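You operate a simulated robot arm through the tools that you are given. There is no shell and no other tool. Be economical: measure what you need, move in short steps, check, and stop when the job is done.

Carry out the task below with a simulated two-armed robot. There is one attempt and no reset: what you move stays moved.

TASK
Hold the bench tray on the mat and wipe its dust patch off with the blue cloth.
Fine: one hand holds its handle while the other wipes; put cloth and tray back. What is to be rubbed or washed off counts as gone when no trace of it is left.
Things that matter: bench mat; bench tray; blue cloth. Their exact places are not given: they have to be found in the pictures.

Only the result counts: the job must be done as asked and must still hold three seconds after the hand-in. Knocking over, shifting, dropping, spilling or breaking anything else fails it. Flat cloth is picked up by pressing the open fingertips on it (5 to 10 N) and closing them slowly along it; thin cloth reads only 2 to 8 mm in the jaws.

THE ROBOT
Two 7-joint arms with two-finger parallel grippers on one trunk, on a base that drives. Base frame: it is fixed to the floor where the robot stands at the start and does not move with it; the origin is under the middle of the robot, x ahead of it, y to its left, z up; the surface under the hand at the start is at about z = 860. Readings come in mm, degrees, newtons and seconds.
The left shoulder is at the start at [70, 134, 1263], the right one opposite. With the tool pointing down near the work surface each hand reaches from about 100 to 640 mm from the robot's upright axis, wherever it stands, measured 20 degrees to its own side. Places, roughly: bench mat [500, 100, 900]; blue cloth (10x7x5 cm) [600, -200, 900]. Payload 1.57 kg a hand.
The TCP of each hand is the grasp point between the finger pads, 30 mm short of the fingertips. In the tool frame z runs along the fingers and y along their closing line. Largest opening 80 mm; finger width 17, thickness 12; the body of the gripper, 40 by 82 mm, starts 80 mm behind the TCP.
Orientation is told as [roll, pitch, yaw] about the base's x, y, z axes, in that order, counted from this pose: with the fingers straight down and closing along the base's y, the tool's x points along the base's -x, its y along +y and its z along -z.

THE INTERFACE
- The arms move only by the tool play_rows. It takes "left_motion", "right_motion" or both (then of equal length, played together; a hand with none holds still); each is one flat list of numbers, 7 for each row, row after row: the gripper command, from -1 (fully open) to 1 (shut), values between in proportion, then the shift along the tool's x, y, z in m, then the turn, a rotation vector about the tool's x, y, z in degrees. In form: [claw, dx, dy, dz, ax, ay, az, claw, dx, dy, dz, ax, ay, az, ...]. A call has 1 to 8 rows; each row shifts and turns the commanded pose from where the row before left it, along the tool's axes as they then stand. Rows are played at 5 a second. More than 50 mm and 8.6 degrees between two rows, or a gripper value outside its range, and nothing of the call is played. Where a pose cannot be reached the arm comes as near as it can. A force on the tool above 90 N (or 10 N above the force at the start of the call, whichever is more), or a blocked arm, ends the call early, and 0.2 s more pass. Each finger travels about 153 mm/s and halts on what it meets, pressing with about 40 N; the grip force reading is that of the motor and also rises with nothing between the fingers. The clock runs only during rows and for 0.2 s after the last one: add rows that do not move to give the fingers time. It gives the time, the measured TCP pose, the force on the tool (base axes), the opening and the grip force at its end, in the units of the frame above (readings bear some noise), with the torque about the TCP (base axes, N m) and any sound that the robot's microphone picked up.
- Cameras (640 x 400 px; columns grow to the right, rows downward): "scene" is now at [135.4, 20.2, 1484]; the picture's right is [0.23, -0.97, 0.00], its down [-0.61, -0.14, -0.78] and it looks along [0.76, 0.18, -0.63] (base axes); focal length 214 px, centre (320, 200). "left" rides on the left gripper at [72, 7, -122] in its tool frame; the picture's right is [-0.09, 1.00, 0.00], its down [-0.84, -0.08, -0.54] and it looks along [-0.54, -0.05, 0.84] (tool axes); focal length 238 px, centre (320, 200). "right" rides on the right gripper at [72, -7, -122] in its tool frame; the picture's right is [0.09, 1.00, 0.00], its down [-0.84, 0.08, -0.54] and it looks along [-0.54, 0.05, 0.84] (tool axes); focal length 238 px, centre (320, 200).
- snapshot(camera): a new picture of that camera. No time passes.
- move_column(by): slides the trunk up (or, below 0, down) by that many mm; the arms and the scene camera ride with it, the base frame stays. It gives what a move gives, with no picture.
- steer(legs): drives the robot by 1 to 6 legs, each [ahead, left, turn to the left] in mm, mm and degrees, along the robot's own axes; the way and the turn of a leg run together, so that a leg with both is an arc; at most 1500 mm and 180 degrees a leg. The arms and the cameras ride along, it lands a little off, and it stops where it bumps. It gives what a move gives.
- aim_head(pan, tilt): turns the head with the scene camera to pan (to the left, within 86 degrees either way) and tilt (down, from -29 to 69), counted from straight ahead of the robot. It gives what a move gives.
- measure_at(camera, pixels): there is no depth. For up to 12 entries [column, row, z] of the newest picture of that camera ("zoom" is the newest enlarged one), the place [x, y] in the base frame at which the ray of that pixel passes the height z, good to about 3 mm. No time passes.
- close_up(camera, box): a new picture of the part [left, top, right, bottom] of that camera's present view, enlarged. No time passes.
- job_done(): hands the job in; it is judged then, once.

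Go step by step. Measure first, check grasps and placings, and put right what went wrong. The budget is 80 turns and 78 pictures, counting those below and the enlarged ones. Unless the task says otherwise, let go and move clear before handing in, and close with one line.

The tools are called after "Request:" as a command line: name --argument value ..., lists and objects as JSON in quotes. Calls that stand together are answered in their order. play_rows: Moves the arms, as the interface text tells. Its arguments: {"type":"object","properties":{"left_motion":{"type":"array"},"right_motion":{"type":"array"}},"required":[]} The other tools are called the same way: move_column (by) slides the trunk up or down; steer (legs) drives the base; aim_head (pan, tilt) turns the head that bears the scene camera; snapshot (camera) takes a picture; measure_at (camera, pixels) gives the place at which the rays of pixels pass given heights; close_up (camera, box) takes an enlarged picture of a part of a camera's view; job_done () hands the job in.

At the start:

```text
clock: 0.0
left_tcp_pos: [360.5, 286.5, 1409.0]
left_tool_rot: [0.0, 0.0, 0.1]
left_contact_force: [-0.3, -0.8, -0.7]
left_torque: [0.02, 0.02, 0.0]
left_gripper_width: 79.9
left_grasp_force: 0.1
right_tcp_pos: [415.8, -81.6, 1419.0]
right_tool_rot: [0.1, -0.1, -0.1]
right_contact_force: [-0.5, 0.7, -0.8]
right_torque: [-0.03, 0.0, 0.01]
right_gripper_width: 80.0
right_grasp_force: 0.1
trunk travel left (down, up): [-836.0, 104.0]
robot x, y, heading: [-1.2, 1.7, -0.1]
head pan, tilt: [13.3, 38.7]
```

scene: 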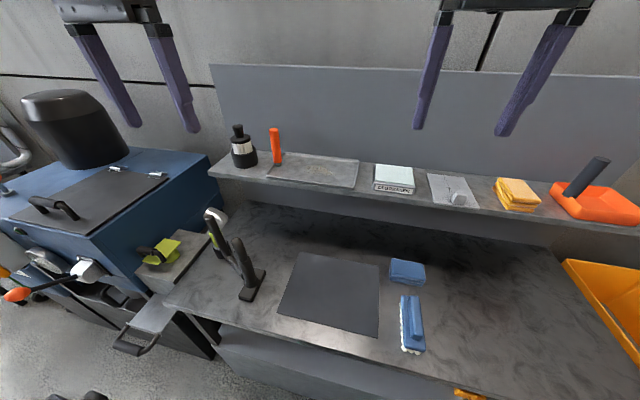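
right: 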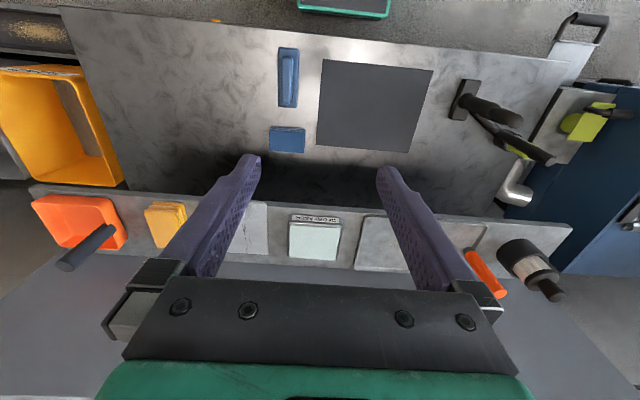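
left: 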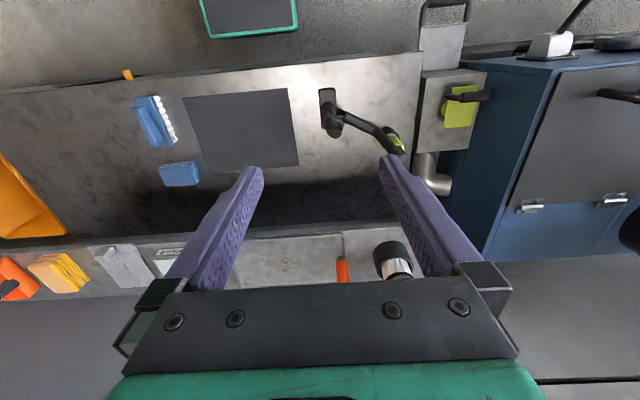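

The mat appears at scene (330,293), the blue cloth at (407,272), and a grey flat object with an orange handle sits on the shelf at (315,170). I'll look closer at those candidates.

Request:
close_up --camera "scene" --box '[200, 110, 380, 220]'

Request:
close_up --camera "scene" --box '[100, 200, 280, 370]'

Request:
close_up --camera "scene" --box '[270, 235, 470, 370]'

Request:
measure_at --camera "scene" --pixels '[[302, 252, 860], [378, 264, 860], [378, 338, 860], [277, 313, 860], [407, 272, 880], [230, 165, 860], [270, 181, 1100], [357, 187, 1100], [276, 160, 1100]]'

```text
3.56 times, centred on (290, 165) of scene
```

zoom: 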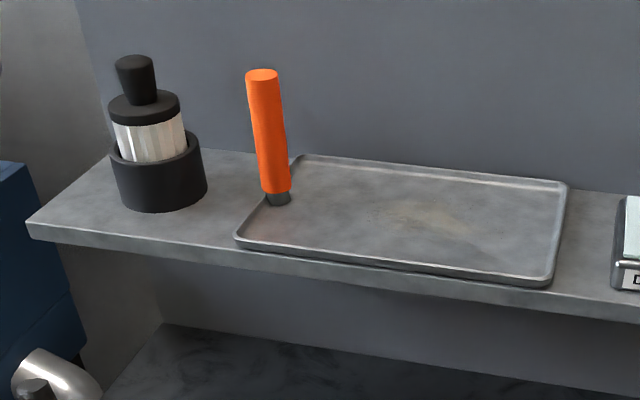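

```text
2.35 times, centred on (190, 285) of scene
```

zoom: 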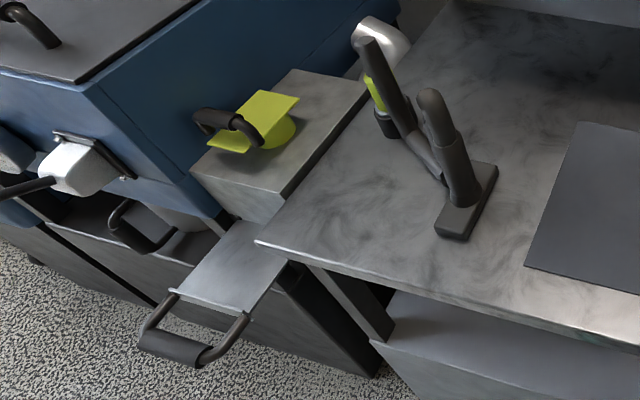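

```text
2.96 times, centred on (370, 302) of scene
```

zoom: 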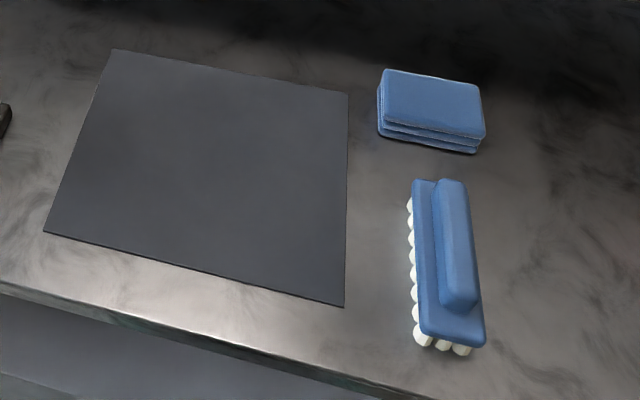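

```text
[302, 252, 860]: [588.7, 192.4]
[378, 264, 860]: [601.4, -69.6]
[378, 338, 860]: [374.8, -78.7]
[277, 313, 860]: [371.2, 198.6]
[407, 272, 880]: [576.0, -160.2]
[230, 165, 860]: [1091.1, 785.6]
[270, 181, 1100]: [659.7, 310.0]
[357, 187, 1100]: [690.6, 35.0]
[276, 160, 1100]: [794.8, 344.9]
```

The tray is the one with the upright orange handle on the shelf, zoom (270,140), and it has a faint dust patch. I'll triangulate the heights of the shelf and bench with the hand cameras.

Request:
measure_at --camera "left" --pixels '[[183, 99, 860], [288, 89, 860], [297, 164, 860], [202, 172, 860], [342, 283, 1100], [342, 283, 1150], [342, 260, 1150], [342, 234, 1100], [342, 234, 1050]]'

Request:
measure_at --camera "right" --pixels '[[322, 60, 860], [433, 69, 860], [408, 151, 860], [316, 146, 860], [362, 217, 1100], [362, 217, 1050], [353, 269, 1100], [353, 269, 1050]]'

Request:
measure_at --camera "scene" --pixels '[[285, 152, 1050], [285, 152, 1100], [359, 161, 1050], [359, 161, 1100], [353, 189, 1050], [353, 189, 1100], [266, 177, 1050], [266, 177, 1100], [278, 166, 1050], [278, 166, 1100], [273, 131, 1150], [273, 131, 1200]]'

Request:
close_up --camera "right" --box '[200, 180, 600, 320]'

Request:
close_up --camera "left" --box '[200, 200, 440, 300]'

```text
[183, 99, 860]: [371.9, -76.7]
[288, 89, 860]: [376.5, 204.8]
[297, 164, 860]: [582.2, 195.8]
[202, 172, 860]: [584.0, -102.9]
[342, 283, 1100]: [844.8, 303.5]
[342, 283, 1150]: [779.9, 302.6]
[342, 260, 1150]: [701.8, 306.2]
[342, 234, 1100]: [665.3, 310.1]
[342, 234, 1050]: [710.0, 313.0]
```

```text
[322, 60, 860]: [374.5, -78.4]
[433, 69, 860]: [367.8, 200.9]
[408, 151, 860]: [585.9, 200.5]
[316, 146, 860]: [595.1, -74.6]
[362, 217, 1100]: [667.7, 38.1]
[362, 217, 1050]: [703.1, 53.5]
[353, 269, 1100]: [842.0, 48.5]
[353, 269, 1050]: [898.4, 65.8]
```

```text
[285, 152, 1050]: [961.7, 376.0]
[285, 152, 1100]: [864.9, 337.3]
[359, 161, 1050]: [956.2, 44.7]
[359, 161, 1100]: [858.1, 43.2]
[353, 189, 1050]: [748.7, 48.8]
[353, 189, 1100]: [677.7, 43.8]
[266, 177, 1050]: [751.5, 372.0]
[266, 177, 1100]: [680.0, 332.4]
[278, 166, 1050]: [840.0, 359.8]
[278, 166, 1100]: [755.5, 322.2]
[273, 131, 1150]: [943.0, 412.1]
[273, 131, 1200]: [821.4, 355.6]
```

```text
1.60 times, centred on (400, 250) of right
```

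zoom: 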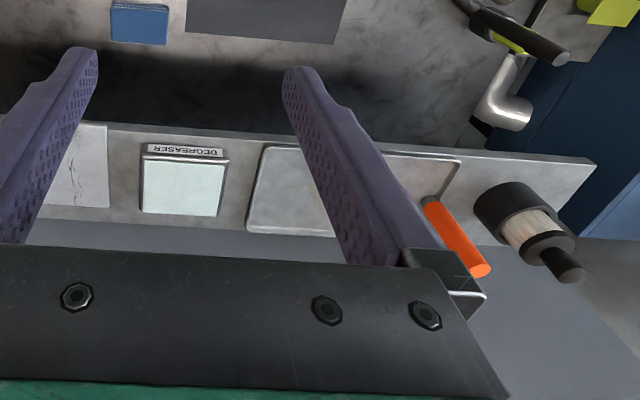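

```text
2.67 times, centred on (320, 250) of left
```

zoom: 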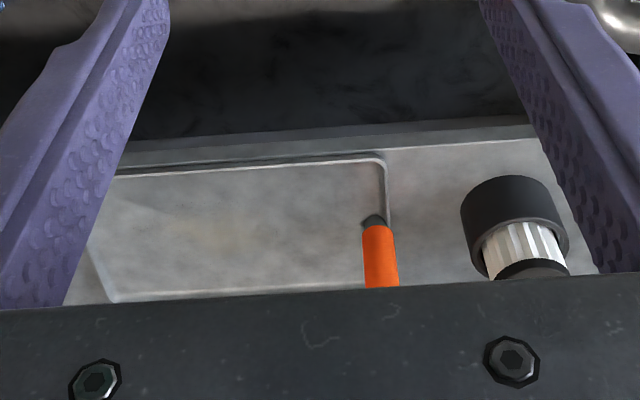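

The bench and mat are at z≈860 and the shelf surface is near 1110, with the handle at about x 740, y 310. That is beyond reach from here, so I'll look down to see how much room the base has.

Request:
aim_head --pan 0 --tilt 69

Request:
snapshot --camera "scene"

```text
clock: 0.9
left_tcp_pos: [360.9, 286.4, 1409.5]
left_tool_rot: [0.0, -0.2, 0.1]
left_contact_force: [-0.3, -0.1, -0.1]
left_torque: [0.05, -0.01, -0.01]
left_gripper_width: 80.0
left_grasp_force: 0.0
right_tcp_pos: [414.9, -81.5, 1417.6]
right_tool_rot: [0.1, -0.1, -0.1]
right_contact_force: [-0.4, 0.0, 0.8]
right_torque: [0.02, 0.0, 0.0]
right_gripper_width: 80.1
right_grasp_force: 0.0
trunk travel left (down, up): [-836.0, 104.0]
robot x, y, heading: [1.1, -2.3, -0.0]
head pan, tilt: [0.0, 68.8]
```

```text
69 pictures are left
```

scene: 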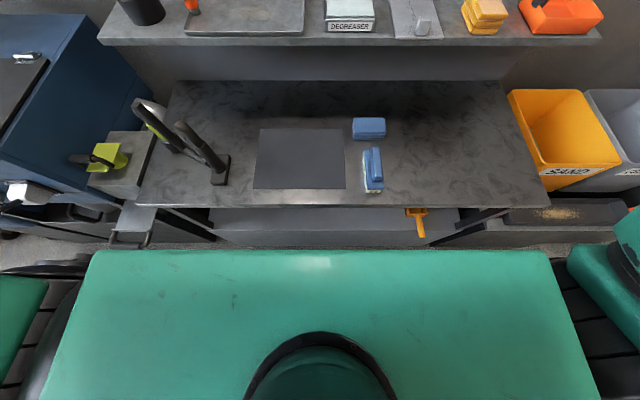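

The bench front edge is at row 205 and the robot's own chest starts at row 250, so there is some room. I'll edge the base forward 100 mm.

Request:
steer --legs '[[100, 0, 0]]'

Request:
aim_head --pan 20 --tilt 35

Request:
snapshot --camera "scene"

```text
clock: 2.1
left_tcp_pos: [451.6, 286.1, 1412.0]
left_tool_rot: [-0.1, -0.5, -0.1]
left_contact_force: [-0.6, 0.1, 0.2]
left_torque: [-0.02, -0.04, -0.02]
left_gripper_width: 80.1
left_grasp_force: 0.1
right_tcp_pos: [506.5, -82.8, 1421.1]
right_tool_rot: [0.1, -0.5, -0.1]
right_contact_force: [-1.6, 0.6, 0.3]
right_torque: [0.0, -0.06, -0.01]
right_gripper_width: 79.9
right_grasp_force: 0.0
trunk travel left (down, up): [-836.0, 104.0]
robot x, y, heading: [98.3, 1.5, -0.3]
head pan, tilt: [0.0, 68.8]
```

```text
clock: 3.1
left_tcp_pos: [461.7, 285.7, 1409.4]
left_tool_rot: [0.0, 0.0, -0.1]
left_contact_force: [0.9, -0.1, -0.2]
left_torque: [-0.01, 0.01, -0.04]
left_gripper_width: 79.9
left_grasp_force: 0.1
right_tcp_pos: [516.3, -83.2, 1417.2]
right_tool_rot: [0.1, -0.1, -0.2]
right_contact_force: [-0.5, -0.1, 0.5]
right_torque: [-0.01, -0.01, -0.03]
right_gripper_width: 80.1
right_grasp_force: 0.1
trunk travel left (down, up): [-836.0, 104.0]
robot x, y, heading: [96.8, -2.8, -0.3]
head pan, tilt: [20.0, 35.0]
```

```text
68 pictures are left
```

scene: 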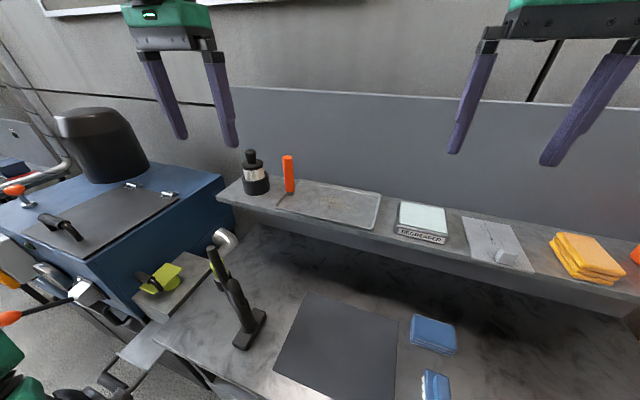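

The drive was clean, to x 97. I'll take a left-hand picture and triangulate the handle again.

Request:
snapshot --camera "left"

Request:
close_up --camera "scene" --box '[230, 140, 390, 240]'

Request:
measure_at --camera "zoom" --pixels '[[235, 67, 1220], [235, 67, 1250], [242, 208, 1120], [190, 262, 1120], [190, 262, 1100], [588, 225, 1120], [588, 225, 1100], [555, 360, 1120], [555, 360, 1100], [430, 265, 1110]]'

```text
67 pictures are left
```

left: 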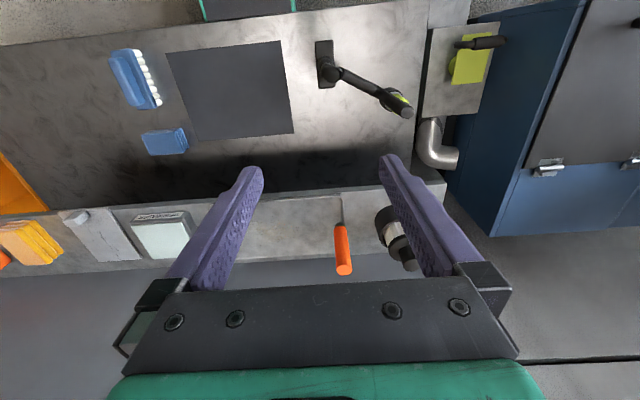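

```text
4.00 times, centred on (310, 190) of scene
```

zoom: 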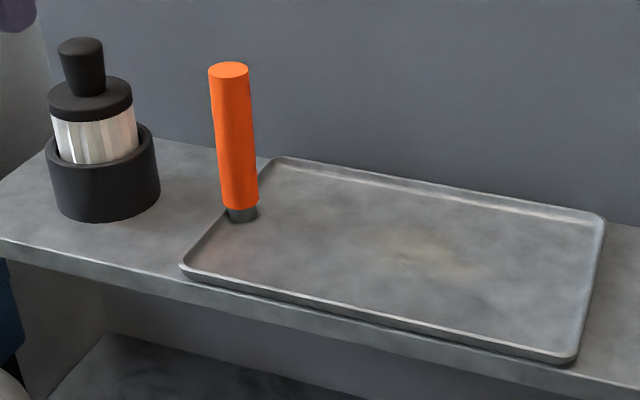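

```text
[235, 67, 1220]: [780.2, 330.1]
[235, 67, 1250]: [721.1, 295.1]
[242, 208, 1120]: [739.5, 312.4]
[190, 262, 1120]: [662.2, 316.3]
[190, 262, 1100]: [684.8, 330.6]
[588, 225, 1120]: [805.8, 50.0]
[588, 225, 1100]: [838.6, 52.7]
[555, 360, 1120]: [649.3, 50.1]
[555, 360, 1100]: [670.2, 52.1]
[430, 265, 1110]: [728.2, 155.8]
```

I'll intersect with the left camera for the handle top (344,270) and base (339,224).

Request:
measure_at --camera "left" --pixels '[[344, 270, 1220], [344, 270, 1240], [344, 270, 1250], [339, 224, 1110], [339, 224, 1120], [341, 193, 1120], [341, 193, 1100], [341, 193, 1110]]'

Request:
close_up --camera "left" --box '[260, 170, 440, 290]'

```text
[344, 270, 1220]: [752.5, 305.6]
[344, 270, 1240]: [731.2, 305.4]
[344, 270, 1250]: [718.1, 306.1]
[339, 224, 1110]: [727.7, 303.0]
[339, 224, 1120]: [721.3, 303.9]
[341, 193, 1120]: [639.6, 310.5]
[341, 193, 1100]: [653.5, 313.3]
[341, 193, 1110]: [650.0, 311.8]
```

```text
3.33 times, centred on (350, 230) of left
```

zoom: 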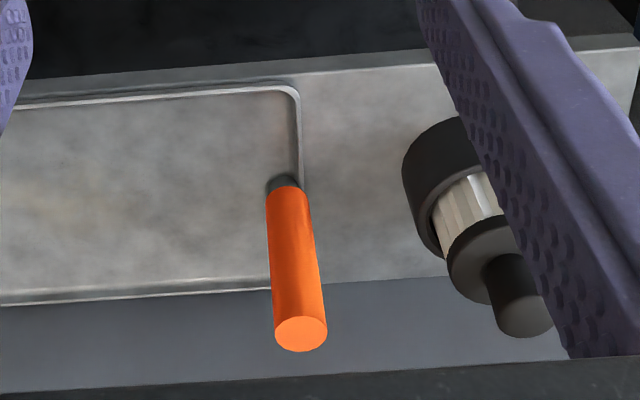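

The handle axis is at about (732, 305), standing upright from z 1125 to 1242, and it is about 23 mm thick. The black jar is roughly 45 mm to its left. I'll go forward another 60 mm and raise the column a little.

Request:
steer --legs '[[60, 0, 0]]'

Request:
move_column --by 60

```text
clock: 4.1
left_tcp_pos: [481.0, 285.9, 1408.7]
left_tool_rot: [0.0, 0.0, -0.1]
left_contact_force: [-0.2, -0.3, -0.3]
left_torque: [-0.02, 0.07, 0.02]
left_gripper_width: 80.1
left_grasp_force: 0.1
right_tcp_pos: [537.1, -82.7, 1417.5]
right_tool_rot: [0.2, 0.0, -0.1]
right_contact_force: [-0.6, 0.2, 1.1]
right_torque: [-0.01, 0.03, 0.0]
right_gripper_width: 80.0
right_grasp_force: 0.1
trunk travel left (down, up): [-836.0, 104.0]
robot x, y, heading: [119.2, -0.2, -0.4]
head pan, tilt: [20.0, 35.0]
stopped in leg 1: the robot was blocked; the commanded pose is now the measured one
```

```text
clock: 5.1
left_tcp_pos: [478.9, 286.1, 1470.0]
left_tool_rot: [0.1, 0.0, 0.1]
left_contact_force: [-0.4, 0.2, 0.7]
left_torque: [0.0, 0.02, -0.02]
left_gripper_width: 80.0
left_grasp_force: 0.2
right_tcp_pos: [534.8, -82.2, 1478.0]
right_tool_rot: [0.1, -0.2, -0.1]
right_contact_force: [0.1, -0.4, -0.3]
right_torque: [-0.05, 0.03, 0.01]
right_gripper_width: 80.1
right_grasp_force: 0.1
trunk travel left (down, up): [-896.0, 44.0]
robot x, y, heading: [120.0, -1.0, -0.1]
head pan, tilt: [20.0, 35.0]
```

The base was blocked at x 119, probably by the lower shelf. Strafing left would cut the reach, so I'll check the space on the left.

Request:
aim_head --pan 60 --tilt 60

Request:
snapshot --camera "scene"

```text
clock: 6.2
left_tcp_pos: [480.1, 285.2, 1469.6]
left_tool_rot: [0.1, -0.1, 0.0]
left_contact_force: [-0.6, 0.4, -0.7]
left_torque: [0.0, -0.03, 0.0]
left_gripper_width: 79.8
left_grasp_force: 0.1
right_tcp_pos: [534.1, -82.0, 1478.5]
right_tool_rot: [0.0, -0.1, 0.0]
right_contact_force: [-0.2, 0.0, -0.4]
right_torque: [0.04, 0.02, 0.01]
right_gripper_width: 79.7
right_grasp_force: 0.0
trunk travel left (down, up): [-896.0, 44.0]
robot x, y, heading: [117.0, 5.3, -0.0]
head pan, tilt: [60.0, 60.0]
```

```text
64 pictures are left
```

scene: 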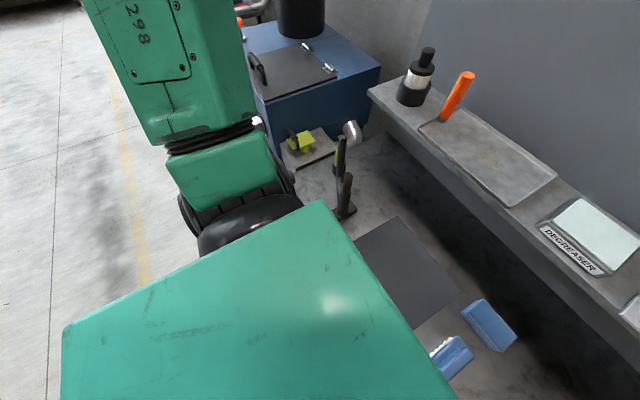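

There's open floor to the left, with only the drawer handle further out at y>480. I'll back off 15 mm and strafe 80 mm left.

Request:
steer --legs '[[-15, 0, 0], [0, 80, 0]]'

```text
clock: 7.6
left_tcp_pos: [466.0, 351.3, 1472.7]
left_tool_rot: [0.5, -0.2, 0.0]
left_contact_force: [0.9, -1.0, -0.1]
left_torque: [0.1, 0.01, -0.02]
left_gripper_width: 80.2
left_grasp_force: 0.0
right_tcp_pos: [519.4, -16.4, 1477.5]
right_tool_rot: [0.7, -0.1, -0.2]
right_contact_force: [-1.0, -0.9, 0.0]
right_torque: [0.1, 0.01, -0.02]
right_gripper_width: 80.2
right_grasp_force: 0.1
trunk travel left (down, up): [-896.0, 44.0]
robot x, y, heading: [105.6, 79.7, -0.0]
head pan, tilt: [60.0, 60.0]
```

The base is now at (105, 80). I'll move the left hand forward to over the handle with the fingers half open, staying high.

Request:
move_column --by 40

Request:
play_rows --left_motion '[-0.25, -0.044, -0.009, 0, 0, 0, 0, -0.25, -0.044, -0.009, 0, 0, 0, 0, -0.25, -0.044, -0.009, 0, 0, 0, 0, -0.25, -0.044, -0.009, 0.03, 0, 0, 0, -0.25, -0.044, -0.009, 0.03, 0, 0, 0, -0.25, 0, 0, 0.03, 0, 0, 0]'

Request:
aim_head --pan 20 --tilt 35

Request:
snapshot --camera "scene"

Request:
snapshot --camera "left"

```text
clock: 8.4
left_tcp_pos: [465.0, 363.6, 1509.3]
left_tool_rot: [0.1, -0.1, -0.1]
left_contact_force: [-1.0, -0.6, 0.6]
left_torque: [0.01, 0.0, -0.04]
left_gripper_width: 80.0
left_grasp_force: 0.0
right_tcp_pos: [519.9, -4.8, 1517.7]
right_tool_rot: [0.3, -0.1, -0.3]
right_contact_force: [0.5, -0.4, -1.1]
right_torque: [0.04, 0.02, 0.01]
right_gripper_width: 80.0
right_grasp_force: 0.0
trunk travel left (down, up): [-936.0, 4.0]
robot x, y, heading: [105.7, 79.7, 0.0]
head pan, tilt: [60.0, 60.0]
```

```text
refused: row 4 steps farther than a row can; nothing moved
```

```text
clock: 9.5
left_tcp_pos: [465.4, 363.4, 1510.5]
left_tool_rot: [0.0, 0.0, -0.1]
left_contact_force: [-0.7, 1.0, -0.1]
left_torque: [0.0, 0.03, -0.02]
left_gripper_width: 80.2
left_grasp_force: 0.0
right_tcp_pos: [520.1, -3.2, 1518.6]
right_tool_rot: [0.2, -0.1, -0.3]
right_contact_force: [0.2, 0.9, 0.0]
right_torque: [-0.01, 0.03, -0.01]
right_gripper_width: 80.1
right_grasp_force: 0.1
trunk travel left (down, up): [-936.0, 4.0]
robot x, y, heading: [104.0, 83.0, -0.1]
head pan, tilt: [20.0, 35.0]
```

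```text
63 pictures are left
```

scene: 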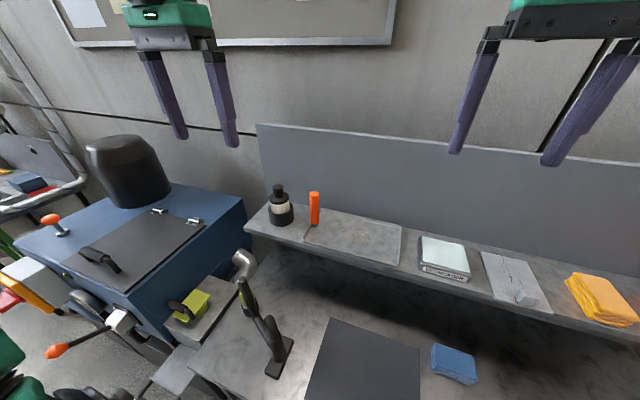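

```text
62 pictures are left
```

left: 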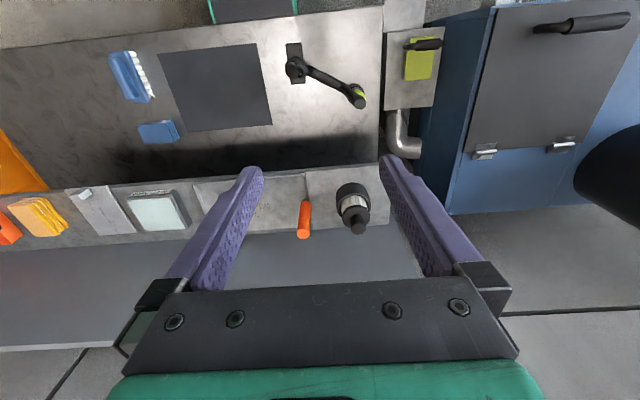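

Everything else is still in place. I'll retry with smaller steps.

Request:
play_rows --left_motion '[-0.25, -0.038, -0.0083, 0.028, 0, 0, 0, -0.25, -0.038, -0.0083, 0.028, 0, 0, 0, -0.25, -0.038, -0.0083, 0.028, 0, 0, 0, -0.25, -0.038, -0.0083, 0.028, 0, 0, 0, -0.25, -0.038, -0.0083, 0.028, 0, 0, 0, -0.25, -0.038, -0.0083, 0.028, 0, 0, 0, -0.25, -0.038, -0.0083, 0.028, 0, 0, 0, -0.25, 0, 0, 0, 0, 0, 0]'

Request:
snapshot --camera "scene"

Request:
snapshot --camera "left"

```text
clock: 11.3
left_tcp_pos: [665.8, 325.8, 1300.9]
left_tool_rot: [0.0, -0.2, 0.0]
left_contact_force: [0.1, 0.5, 0.0]
left_torque: [0.0, 0.03, 0.02]
left_gripper_width: 49.9
left_grasp_force: 0.0
left hand out of reach, approached as far as the arm can: row 5, 6, 7
right_tcp_pos: [521.1, -2.9, 1518.8]
right_tool_rot: [0.2, 0.0, -0.2]
right_contact_force: [0.1, 0.2, 0.8]
right_torque: [-0.02, -0.01, -0.03]
right_gripper_width: 79.9
right_grasp_force: 0.1
trunk travel left (down, up): [-936.0, 4.0]
robot x, y, heading: [104.0, 78.9, -0.0]
head pan, tilt: [20.0, 35.0]
```

```text
61 pictures are left
```

scene: 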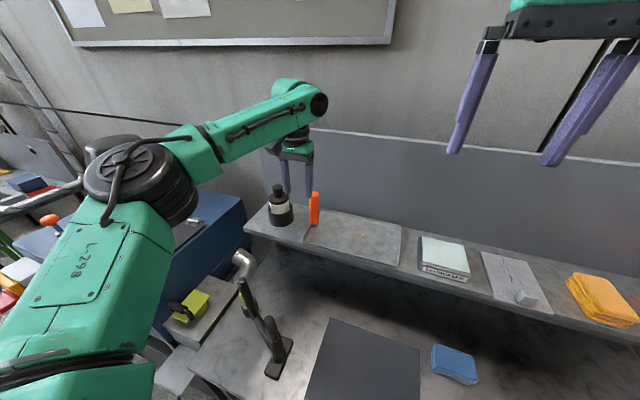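

```text
60 pictures are left
```

left: 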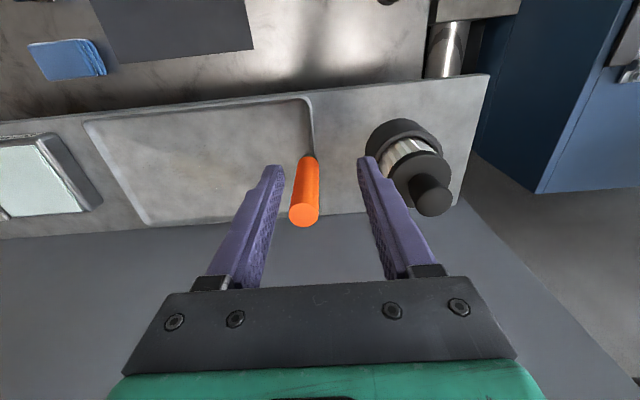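

The arm falls short at x 665 with the tool vertical. Tilting the fingers forward by 21° brings the wrist back enough, so I'll do that first and read where it lands.

Request:
play_rows --left_motion '[-0.25, 0, 0, 0, 0, -7, 0, -0.25, 0, 0, 0, 0, -7, 0, -0.25, 0, 0, 0, 0, -7, 0, -0.25, 0, 0, 0, 0, 0, 0, -0.25, 0, 0, 0, 0, 0, 0]'

Request:
snapshot --camera "left"

```text
clock: 12.5
left_tcp_pos: [664.6, 322.8, 1301.4]
left_tool_rot: [0.0, -21.2, 0.0]
left_contact_force: [-0.2, -0.3, -1.1]
left_torque: [-0.02, 0.01, 0.01]
left_gripper_width: 50.0
left_grasp_force: 0.1
right_tcp_pos: [520.7, -4.0, 1517.8]
right_tool_rot: [0.1, -0.2, -0.2]
right_contact_force: [0.4, 0.2, 0.1]
right_torque: [-0.01, -0.01, 0.03]
right_gripper_width: 79.9
right_grasp_force: 0.0
trunk travel left (down, up): [-936.0, 4.0]
robot x, y, heading: [101.1, 75.8, -0.1]
head pan, tilt: [20.0, 35.0]
```

```text
59 pictures are left
```

left: 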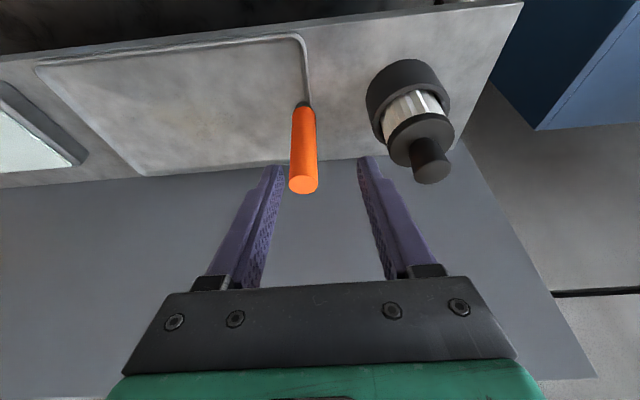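

The commanded pose follows the measured one. I'll refine the handle's place from this near view using the top at (303,186) and base at (303,105).

Request:
measure_at --camera "left" --pixels '[[303, 186, 1242], [303, 186, 1230], [303, 186, 1250], [303, 105, 1120], [303, 105, 1130], [407, 85, 1180], [303, 37, 1120], [303, 37, 1110], [430, 165, 1220]]'

Request:
close_up --camera "scene" --box '[250, 110, 410, 210]'

Request:
measure_at --camera "zoom" --pixels '[[254, 328, 1242]]'

```text
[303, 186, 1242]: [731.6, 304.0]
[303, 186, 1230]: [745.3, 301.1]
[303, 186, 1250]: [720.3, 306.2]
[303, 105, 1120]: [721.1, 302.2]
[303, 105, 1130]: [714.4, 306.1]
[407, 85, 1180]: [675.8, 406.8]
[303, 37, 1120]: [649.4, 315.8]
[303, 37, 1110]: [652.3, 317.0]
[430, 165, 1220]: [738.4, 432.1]
```

```text
4.00 times, centred on (330, 160) of scene
```

zoom: 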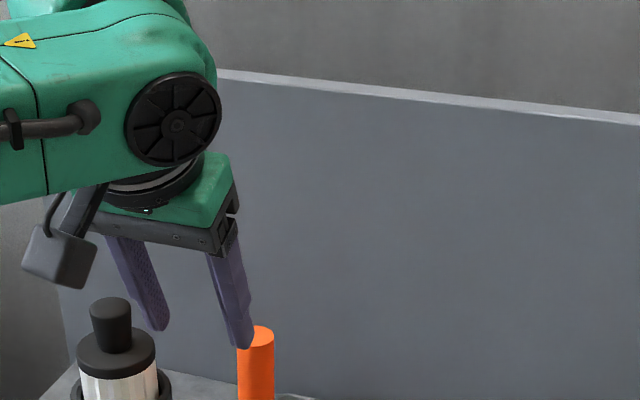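

```text
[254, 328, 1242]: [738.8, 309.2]
```

The handle is confirmed at about (730, 305) with its top at 1243. I'll align above it, then slide in along the tool axis.

Request:
play_rows --left_motion '[-0.25, -0.0327, -0.018, 0.0126, 0, 0, 0, -0.25, 0, 0, 0, 0, 0, 0, -0.25, 0, 0, 0.028, 0, 0, 0, -0.25, 0, 0, 0, 0, 0, 0]'

Request:
snapshot --camera "left"

```text
clock: 13.5
left_tcp_pos: [710.5, 306.8, 1274.9]
left_tool_rot: [0.0, -21.1, -0.2]
left_contact_force: [0.1, -0.4, -1.0]
left_torque: [0.0, -0.03, -0.01]
left_gripper_width: 49.9
left_grasp_force: 0.0
right_tcp_pos: [521.2, -4.6, 1516.7]
right_tool_rot: [0.2, -0.2, -0.1]
right_contact_force: [-0.3, 0.2, 0.2]
right_torque: [-0.04, 0.0, 0.0]
right_gripper_width: 80.0
right_grasp_force: 0.1
trunk travel left (down, up): [-936.0, 4.0]
robot x, y, heading: [103.4, 80.7, 0.1]
head pan, tilt: [20.0, 35.0]
```

```text
57 pictures are left
```

left: 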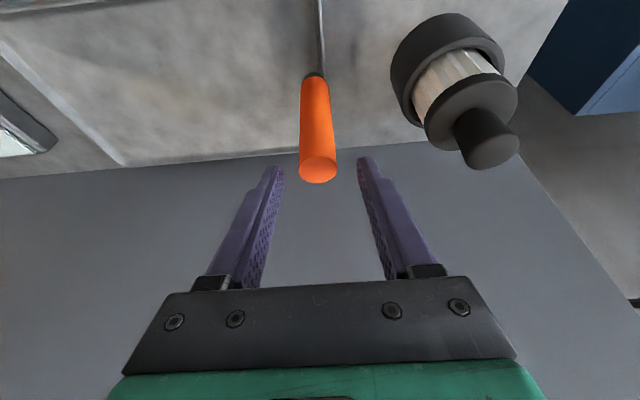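

The handle is centred between the fingers. I'll slide in 73 mm and then close.

Request:
play_rows --left_motion '[-0.25, 0.0025, -0.001, 0.037, 0, 0, 0, -0.25, 0.0025, 0, 0.036, 0, 0, 0, -0.25, 0, 0, 0, 0, 0, 0, 0, 0, 0, 0, 0, 0, 0, 0.5, 0, 0, 0, 0, 0, 0, 1, 0, 0, 0, 0, 0, 0, 1, 0, 0, 0, 0, 0, 0]'

Request:
snapshot --camera "left"

```text
clock: 15.1
left_tcp_pos: [731.6, 304.0, 1204.5]
left_tool_rot: [0.0, -21.1, -0.1]
left_contact_force: [-0.5, -0.2, 1.0]
left_torque: [-0.11, -0.06, -0.08]
left_gripper_width: 27.6
left_grasp_force: 37.6
right_tcp_pos: [519.1, -3.6, 1518.5]
right_tool_rot: [0.3, -0.1, -0.1]
right_contact_force: [-0.3, -0.9, 0.5]
right_torque: [-0.02, 0.03, -0.04]
right_gripper_width: 79.9
right_grasp_force: 0.0
trunk travel left (down, up): [-936.0, 4.0]
robot x, y, heading: [107.0, 79.3, -0.2]
head pan, tilt: [20.0, 35.0]
```

```text
56 pictures are left
```

left: 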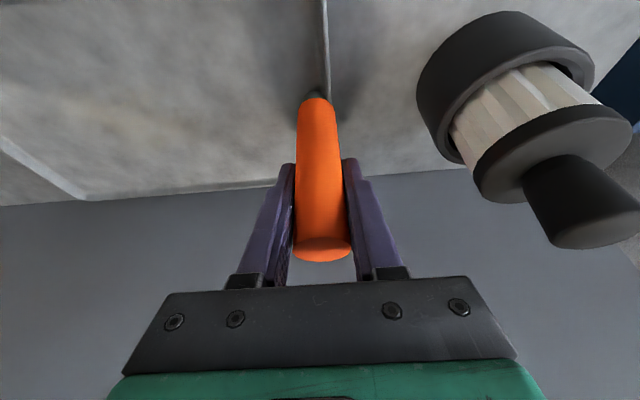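

Gripped: the opening is 27.6 mm and the force 38 N. I'll lift 40 mm straight up in small steps and check the load.

Request:
play_rows --left_motion '[1, -0.0036, 0, -0.0093, 0, 0, 0, 1, -0.0036, 0, -0.0093, 0, 0, 0, 1, -0.0036, 0, -0.0093, 0, 0, 0, 1, -0.0036, 0, -0.0093, 0, 0, 0, 1, 0, 0, 0, 0, 0, 0]'

Request:
snapshot --camera "scene"

```text
clock: 16.3
left_tcp_pos: [731.6, 304.6, 1243.2]
left_tool_rot: [0.0, -21.0, -0.2]
left_contact_force: [0.5, 0.0, -3.9]
left_torque: [0.28, -0.02, 0.0]
left_gripper_width: 27.4
left_grasp_force: 38.1
right_tcp_pos: [521.5, -4.1, 1517.7]
right_tool_rot: [0.2, -0.1, -0.2]
right_contact_force: [-0.7, 0.4, -0.6]
right_torque: [-0.01, -0.04, -0.01]
right_gripper_width: 80.2
right_grasp_force: 0.1
trunk travel left (down, up): [-936.0, 4.0]
robot x, y, heading: [104.1, 78.7, -0.3]
head pan, tilt: [20.0, 35.0]
```

```text
55 pictures are left
```

scene: 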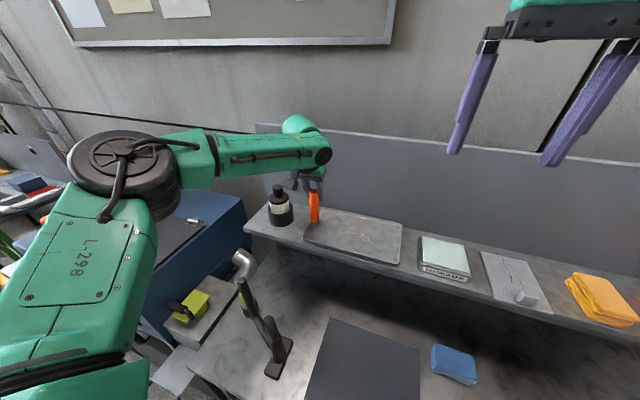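

The tray is held at about 4 N and stayed level. I'll pull it off the shelf toward −x first, then shift it right so its centre comes over the mat.

Request:
play_rows --left_motion '[1, 0.0279, 0, -0.0108, 0, 0, 0, 1, 0.0372, 0, -0.0144, 0, 0, 0, 1, 0.0372, 0, -0.0144, 0, 0, 0, 1, 0.0279, 0, -0.0108, 0, 0, 0, 1, 0, 0, 0, 0, 0, 0]'

Request:
play_rows --left_motion '[1, 0.0158, -0.0198, -0.0061, 0, 0, 0, 1, 0.0158, -0.0198, -0.0061, 0, 0, 0, 1, 0.0158, -0.0198, -0.0061, 0, 0, 0, 1, 0.0158, -0.0198, -0.0061, 0, 0, 0, 1, 0.0158, -0.0198, -0.0061, 0, 0, 0, 1, 0.0158, -0.0198, -0.0061, 0, 0, 0, 1, 0, 0, 0, 0, 0, 0]'

Request:
aim_head --pan 15 --tilt 55

Request:
snapshot --camera "scene"

Request:
snapshot --camera "right"

```text
clock: 17.5
left_tcp_pos: [592.3, 306.0, 1245.7]
left_tool_rot: [0.0, -21.0, 0.1]
left_contact_force: [0.2, 0.4, -3.2]
left_torque: [0.26, -0.03, 0.0]
left_gripper_width: 27.6
left_grasp_force: 38.3
right_tcp_pos: [521.5, -3.4, 1518.0]
right_tool_rot: [0.2, -0.2, -0.2]
right_contact_force: [0.0, -0.3, 0.1]
right_torque: [-0.01, 0.01, 0.0]
right_gripper_width: 79.9
right_grasp_force: 0.0
trunk travel left (down, up): [-936.0, 4.0]
robot x, y, heading: [104.4, 78.0, -0.0]
head pan, tilt: [20.0, 35.0]
```

```text
clock: 19.1
left_tcp_pos: [496.5, 192.4, 1244.8]
left_tool_rot: [0.0, -21.1, 0.0]
left_contact_force: [0.9, 0.3, -1.9]
left_torque: [0.27, -0.01, 0.0]
left_gripper_width: 27.2
left_grasp_force: 38.1
left hand out of reach, approached as far as the arm can: row 6
right_tcp_pos: [520.3, -2.8, 1517.6]
right_tool_rot: [0.3, -0.1, -0.1]
right_contact_force: [0.6, 0.3, 0.6]
right_torque: [-0.06, -0.01, -0.01]
right_gripper_width: 80.0
right_grasp_force: 0.0
trunk travel left (down, up): [-936.0, 4.0]
robot x, y, heading: [105.4, 77.6, -0.1]
head pan, tilt: [20.0, 35.0]
```

```text
clock: 19.9
left_tcp_pos: [496.3, 191.8, 1244.7]
left_tool_rot: [0.0, -21.0, 0.0]
left_contact_force: [-0.2, 0.6, -2.5]
left_torque: [0.27, -0.06, 0.01]
left_gripper_width: 27.3
left_grasp_force: 38.3
right_tcp_pos: [520.1, -3.8, 1518.2]
right_tool_rot: [0.3, -0.1, -0.1]
right_contact_force: [-0.1, -1.5, 1.2]
right_torque: [-0.01, 0.01, -0.03]
right_gripper_width: 79.7
right_grasp_force: 0.0
trunk travel left (down, up): [-936.0, 4.0]
robot x, y, heading: [102.2, 80.5, -0.1]
head pan, tilt: [15.0, 55.0]
```

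```text
54 pictures are left
```

scene: 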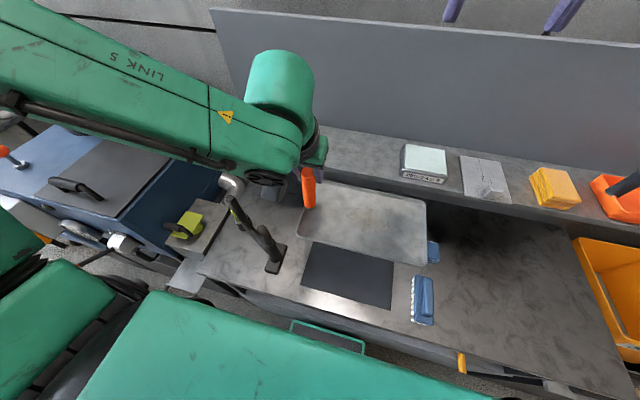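

```text
53 pictures are left
```

right: 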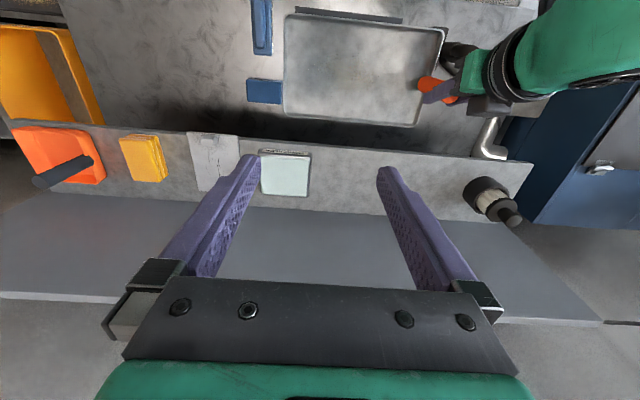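

The tray is level over the mat; it should span x 410–565 and y −62–203 against the mat's 372–590 and −77–200. I'll lower the column in steps, watching the left forearm near the machine.

Request:
move_column --by -130

Request:
aim_head --pan 35 --tilt 50

Request:
snapshot --camera "scene"

Request:
snapshot --camera "right"

```text
clock: 21.5
left_tcp_pos: [495.3, 191.9, 1115.3]
left_tool_rot: [0.1, -21.1, 0.0]
left_contact_force: [0.4, 0.6, -3.3]
left_torque: [0.25, -0.05, 0.0]
left_gripper_width: 27.6
left_grasp_force: 38.2
right_tcp_pos: [519.6, -3.4, 1388.6]
right_tool_rot: [0.2, -0.1, -0.3]
right_contact_force: [0.2, 0.4, 0.1]
right_torque: [0.02, 0.05, 0.02]
right_gripper_width: 79.9
right_grasp_force: 0.2
trunk travel left (down, up): [-806.0, 134.0]
robot x, y, heading: [107.3, 76.6, 0.0]
head pan, tilt: [15.0, 55.0]
```

```text
clock: 22.3
left_tcp_pos: [496.7, 192.9, 1113.9]
left_tool_rot: [-0.1, -21.0, -0.1]
left_contact_force: [-0.2, -0.7, -2.7]
left_torque: [0.27, -0.01, 0.0]
left_gripper_width: 27.4
left_grasp_force: 37.5
right_tcp_pos: [518.9, -4.2, 1387.9]
right_tool_rot: [0.2, -0.2, -0.2]
right_contact_force: [-0.5, -0.4, 0.0]
right_torque: [0.0, 0.02, 0.01]
right_gripper_width: 80.1
right_grasp_force: 0.1
trunk travel left (down, up): [-806.0, 134.0]
robot x, y, heading: [103.4, 74.6, 0.0]
head pan, tilt: [35.0, 50.0]
```

```text
52 pictures are left
```

scene: 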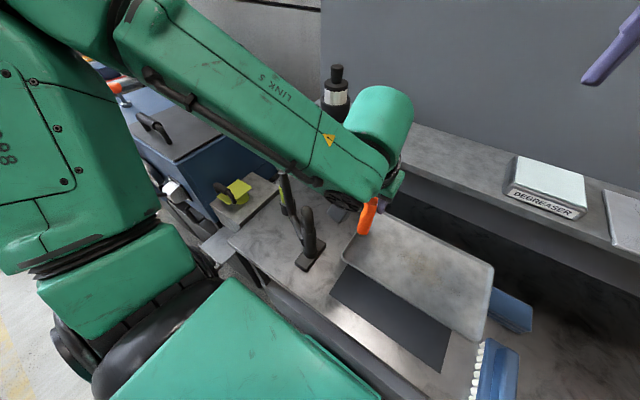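

```text
51 pictures are left
```

right: 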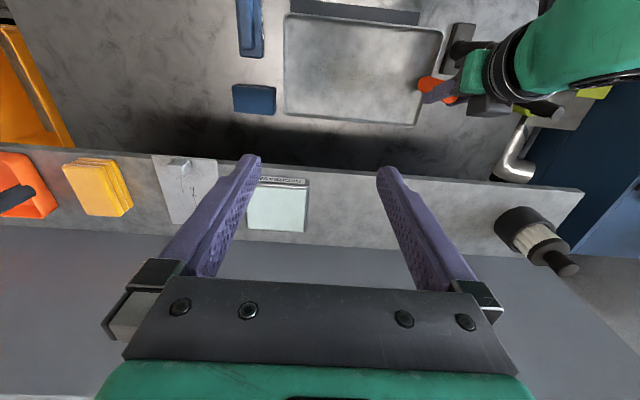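

The forearm looks close to the black stand's top at (285,180). I'll zoom in before lowering further.

Request:
close_up --camera "scene" --box '[220, 130, 420, 280]'

Request:
snapshot --camera "left"

Request:
measure_at --camera "right" --pixels '[[283, 13, 1020], [283, 118, 1020], [442, 33, 1020], [415, 124, 1020], [455, 45, 860], [475, 48, 1000], [418, 12, 860]]'

```text
2.67 times, centred on (320, 205) of scene
```

zoom: 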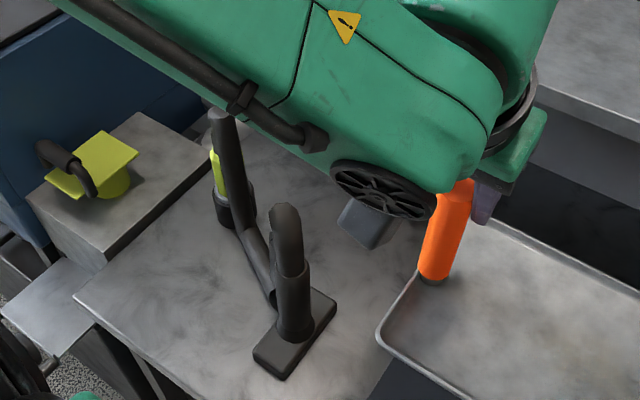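

```text
49 pictures are left
```

left: 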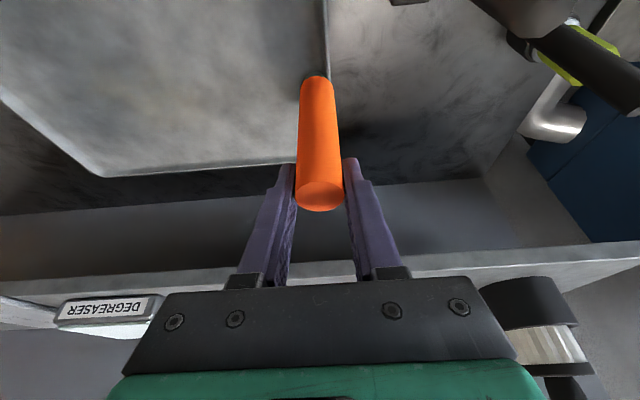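

```text
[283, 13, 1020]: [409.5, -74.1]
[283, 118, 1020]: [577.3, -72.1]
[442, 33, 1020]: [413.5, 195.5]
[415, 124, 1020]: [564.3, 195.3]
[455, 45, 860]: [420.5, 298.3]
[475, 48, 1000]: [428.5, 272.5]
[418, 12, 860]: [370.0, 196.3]
```

I'll triangulate the stand's tip height to know how far the forearm may come down.

Request:
measure_at --camera "scene" --pixels '[[282, 172, 1000], [282, 172, 1050], [282, 172, 1100], [282, 172, 950], [308, 212, 1000], [308, 212, 950]]'

Request:
measure_at --camera "right" --pixels '[[563, 112, 1000], [563, 112, 1050], [563, 112, 950]]'

Request:
close_up --camera "right" --box '[400, 0, 640, 150]'

```text
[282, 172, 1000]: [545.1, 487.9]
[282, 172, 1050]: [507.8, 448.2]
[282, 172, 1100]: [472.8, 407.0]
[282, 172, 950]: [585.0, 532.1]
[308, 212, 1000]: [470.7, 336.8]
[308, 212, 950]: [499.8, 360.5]
```

```text
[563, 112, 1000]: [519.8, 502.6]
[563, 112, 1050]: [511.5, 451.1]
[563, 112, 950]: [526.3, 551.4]
```

```text
2.67 times, centred on (520, 75) of right
```

zoom: 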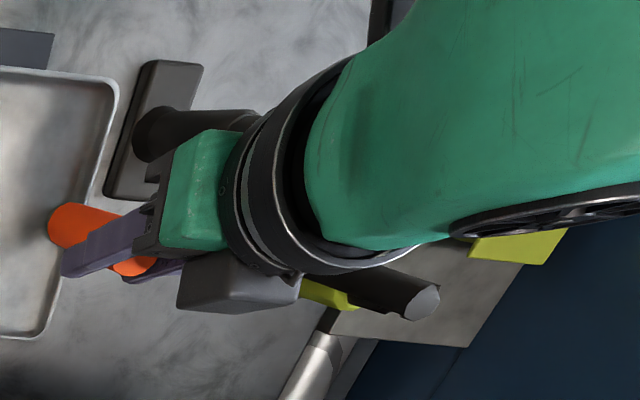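

The stand tip is at about (509, 449, 1050). The forearm is further toward the robot and above z 1160 even after lowering, so it's clear. I'll lower the column 130 mm.

Request:
move_column --by -130

Request:
snapshot --camera "scene"

```text
clock: 23.9
left_tcp_pos: [496.6, 192.3, 985.1]
left_tool_rot: [-0.1, -21.1, -0.2]
left_contact_force: [-0.7, 0.5, -3.3]
left_torque: [0.28, -0.01, 0.03]
left_gripper_width: 27.6
left_grasp_force: 38.1
right_tcp_pos: [520.0, -3.3, 1258.1]
right_tool_rot: [0.2, -0.1, -0.1]
right_contact_force: [0.3, 0.6, 0.1]
right_torque: [0.0, 0.0, -0.02]
right_gripper_width: 80.2
right_grasp_force: 0.1
trunk travel left (down, up): [-676.0, 264.0]
robot x, y, heading: [100.4, 75.0, -0.1]
head pan, tilt: [35.0, 50.0]
```

```text
47 pictures are left
```

scene: 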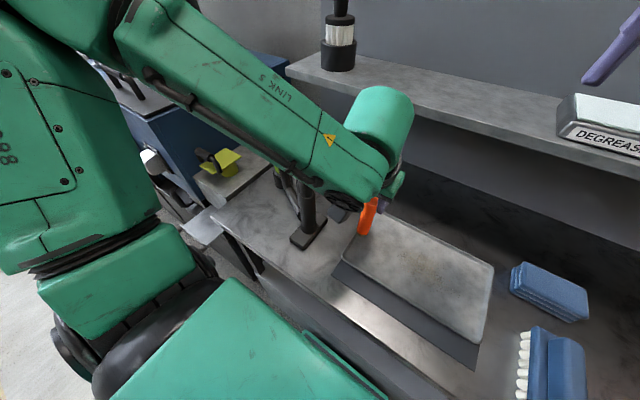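

The tray is about 25 mm above the mat. I'll descend gently with the arm.

Request:
play_rows --left_motion '[1, 0.0018, 0, 0.00465, 0, 0, 0, 1, 0.0018, 0, 0.00465, 0, 0, 0, 1, 0.0018, 0, 0.00465, 0, 0, 0, 1, 0.0018, 0, 0.00465, 0, 0, 0, 1, 0, 0, 0, 0, 0, 0]'

Request:
play_rows --left_motion '[1, 0.0007, 0, 0.00186, 0, 0, 0, 1, 0.0007, 0, 0.00186, 0, 0, 0, 1, 0.0007, 0, 0.00186, 0, 0, 0, 1, 0, 0, 0, 0, 0, 0]'

```text
clock: 25.1
left_tcp_pos: [503.1, 191.2, 976.8]
left_tool_rot: [0.0, -21.1, 0.1]
left_contact_force: [-0.2, 0.2, -0.5]
left_torque: [-0.33, -0.2, 0.04]
left_gripper_width: 27.8
left_grasp_force: 38.2
left hand out of reach, approached as far as the arm can: row 1, 2, 4
right_tcp_pos: [519.6, -2.9, 1257.9]
right_tool_rot: [0.2, -0.2, -0.3]
right_contact_force: [-0.1, -0.2, -0.2]
right_torque: [-0.02, 0.01, -0.02]
right_gripper_width: 80.0
right_grasp_force: 0.1
trunk travel left (down, up): [-676.0, 264.0]
robot x, y, heading: [102.6, 78.6, 0.0]
head pan, tilt: [35.0, 50.0]
```

```text
clock: 26.1
left_tcp_pos: [502.5, 191.0, 975.8]
left_tool_rot: [-0.1, -21.9, 0.0]
left_contact_force: [7.7, 9.7, 48.7]
left_torque: [0.11, 0.21, -0.05]
left_gripper_width: 27.6
left_grasp_force: 38.3
right_tcp_pos: [515.6, -2.8, 1261.4]
right_tool_rot: [0.1, -0.2, -0.1]
right_contact_force: [0.9, 0.0, -0.3]
right_torque: [-0.04, 0.0, 0.0]
right_gripper_width: 80.1
right_grasp_force: 0.0
trunk travel left (down, up): [-676.0, 264.0]
robot x, y, heading: [104.0, 80.1, -0.0]
head pan, tilt: [35.0, 50.0]
```

The tray touched down at TCP z≈976 and the hand is now pressing with 49 N. I'll ease up and look.

Request:
play_rows --left_motion '[1, -0.0009, 0, -0.0023, 0, 0, 0, 1, -0.0004, 0, -0.001, 0, 0, 0, 1, 0, 0, 0, 0, 0, 0]'

Request:
aim_head --pan 0 --tilt 60

Request:
snapshot --camera "scene"

Request:
snapshot --camera "right"

```text
clock: 26.9
left_tcp_pos: [502.0, 189.5, 975.6]
left_tool_rot: [0.0, -21.3, -0.2]
left_contact_force: [7.0, 5.9, 28.1]
left_torque: [-0.07, -0.54, -0.05]
left_gripper_width: 27.3
left_grasp_force: 38.0
right_tcp_pos: [517.1, -4.4, 1259.3]
right_tool_rot: [0.1, -0.3, -0.3]
right_contact_force: [-0.1, 0.4, -0.3]
right_torque: [0.04, -0.01, 0.03]
right_gripper_width: 80.0
right_grasp_force: 0.0
trunk travel left (down, up): [-676.0, 264.0]
robot x, y, heading: [104.5, 78.9, -0.1]
head pan, tilt: [35.0, 50.0]
```

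```text
clock: 27.9
left_tcp_pos: [502.1, 190.1, 975.2]
left_tool_rot: [0.0, -21.2, 0.0]
left_contact_force: [5.7, 4.2, 26.8]
left_torque: [-0.02, 0.02, 0.02]
left_gripper_width: 27.8
left_grasp_force: 37.4
right_tcp_pos: [517.7, -4.7, 1259.6]
right_tool_rot: [0.3, -0.3, -0.1]
right_contact_force: [0.0, -0.3, -0.7]
right_torque: [0.0, 0.0, 0.0]
right_gripper_width: 79.8
right_grasp_force: 0.0
trunk travel left (down, up): [-676.0, 264.0]
robot x, y, heading: [100.2, 76.5, 0.1]
head pan, tilt: [0.0, 60.0]
```

```text
46 pictures are left
```

scene: 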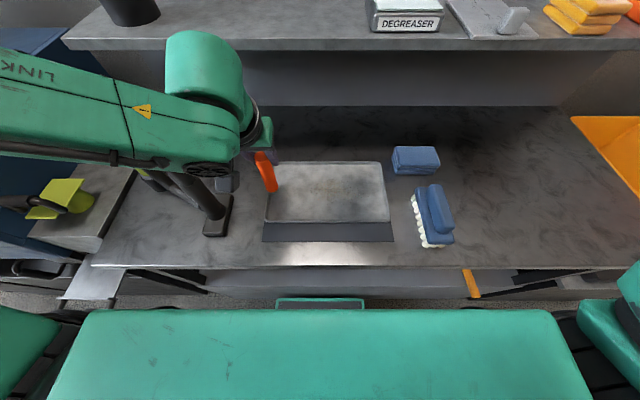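

```text
45 pictures are left
```

right: 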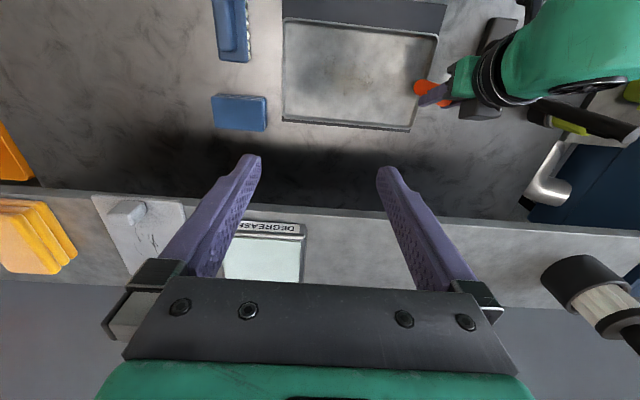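

The tray sits on the mat. I'll measure its corners, the dust patch and the cloth.

Request:
close_up --camera "scene" --box '[240, 140, 460, 260]'

Request:
measure_at --camera "scene" --pixels '[[268, 222, 875], [390, 222, 875], [382, 162, 880], [277, 162, 880], [262, 242, 862], [394, 242, 862]]'

Request:
close_up --camera "right" --box '[190, 0, 450, 150]'

Request:
measure_at --camera "right" --pixels '[[283, 121, 880], [410, 131, 880], [213, 95, 900], [266, 98, 900], [213, 127, 860], [266, 131, 860], [213, 95, 890], [266, 98, 890], [284, 20, 880], [438, 36, 880]]'

```text
2.91 times, centred on (350, 200) of scene
```

zoom: 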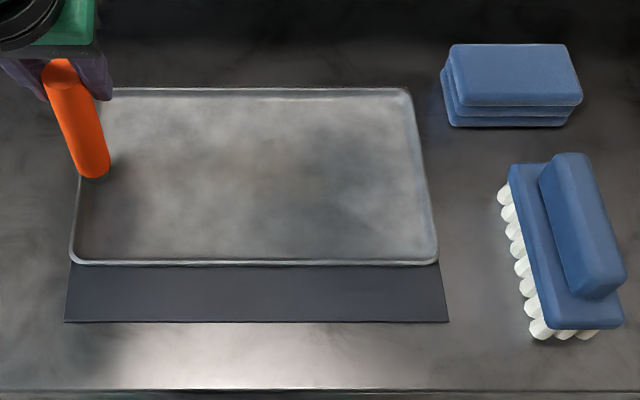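

```text
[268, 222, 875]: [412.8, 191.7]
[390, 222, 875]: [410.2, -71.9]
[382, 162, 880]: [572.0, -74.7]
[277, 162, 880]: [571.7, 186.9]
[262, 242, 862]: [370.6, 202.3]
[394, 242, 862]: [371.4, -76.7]
```

```text
2.46 times, centred on (320, 75) of right
```

zoom: 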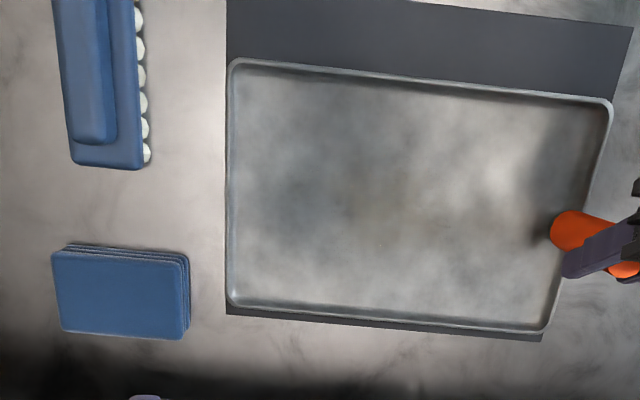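

```text
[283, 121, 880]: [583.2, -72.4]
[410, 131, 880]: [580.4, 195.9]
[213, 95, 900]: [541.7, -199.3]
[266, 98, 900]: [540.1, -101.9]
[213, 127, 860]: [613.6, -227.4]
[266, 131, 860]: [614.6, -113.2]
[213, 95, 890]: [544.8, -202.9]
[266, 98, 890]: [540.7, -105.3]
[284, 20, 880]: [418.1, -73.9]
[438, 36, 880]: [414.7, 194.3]
```

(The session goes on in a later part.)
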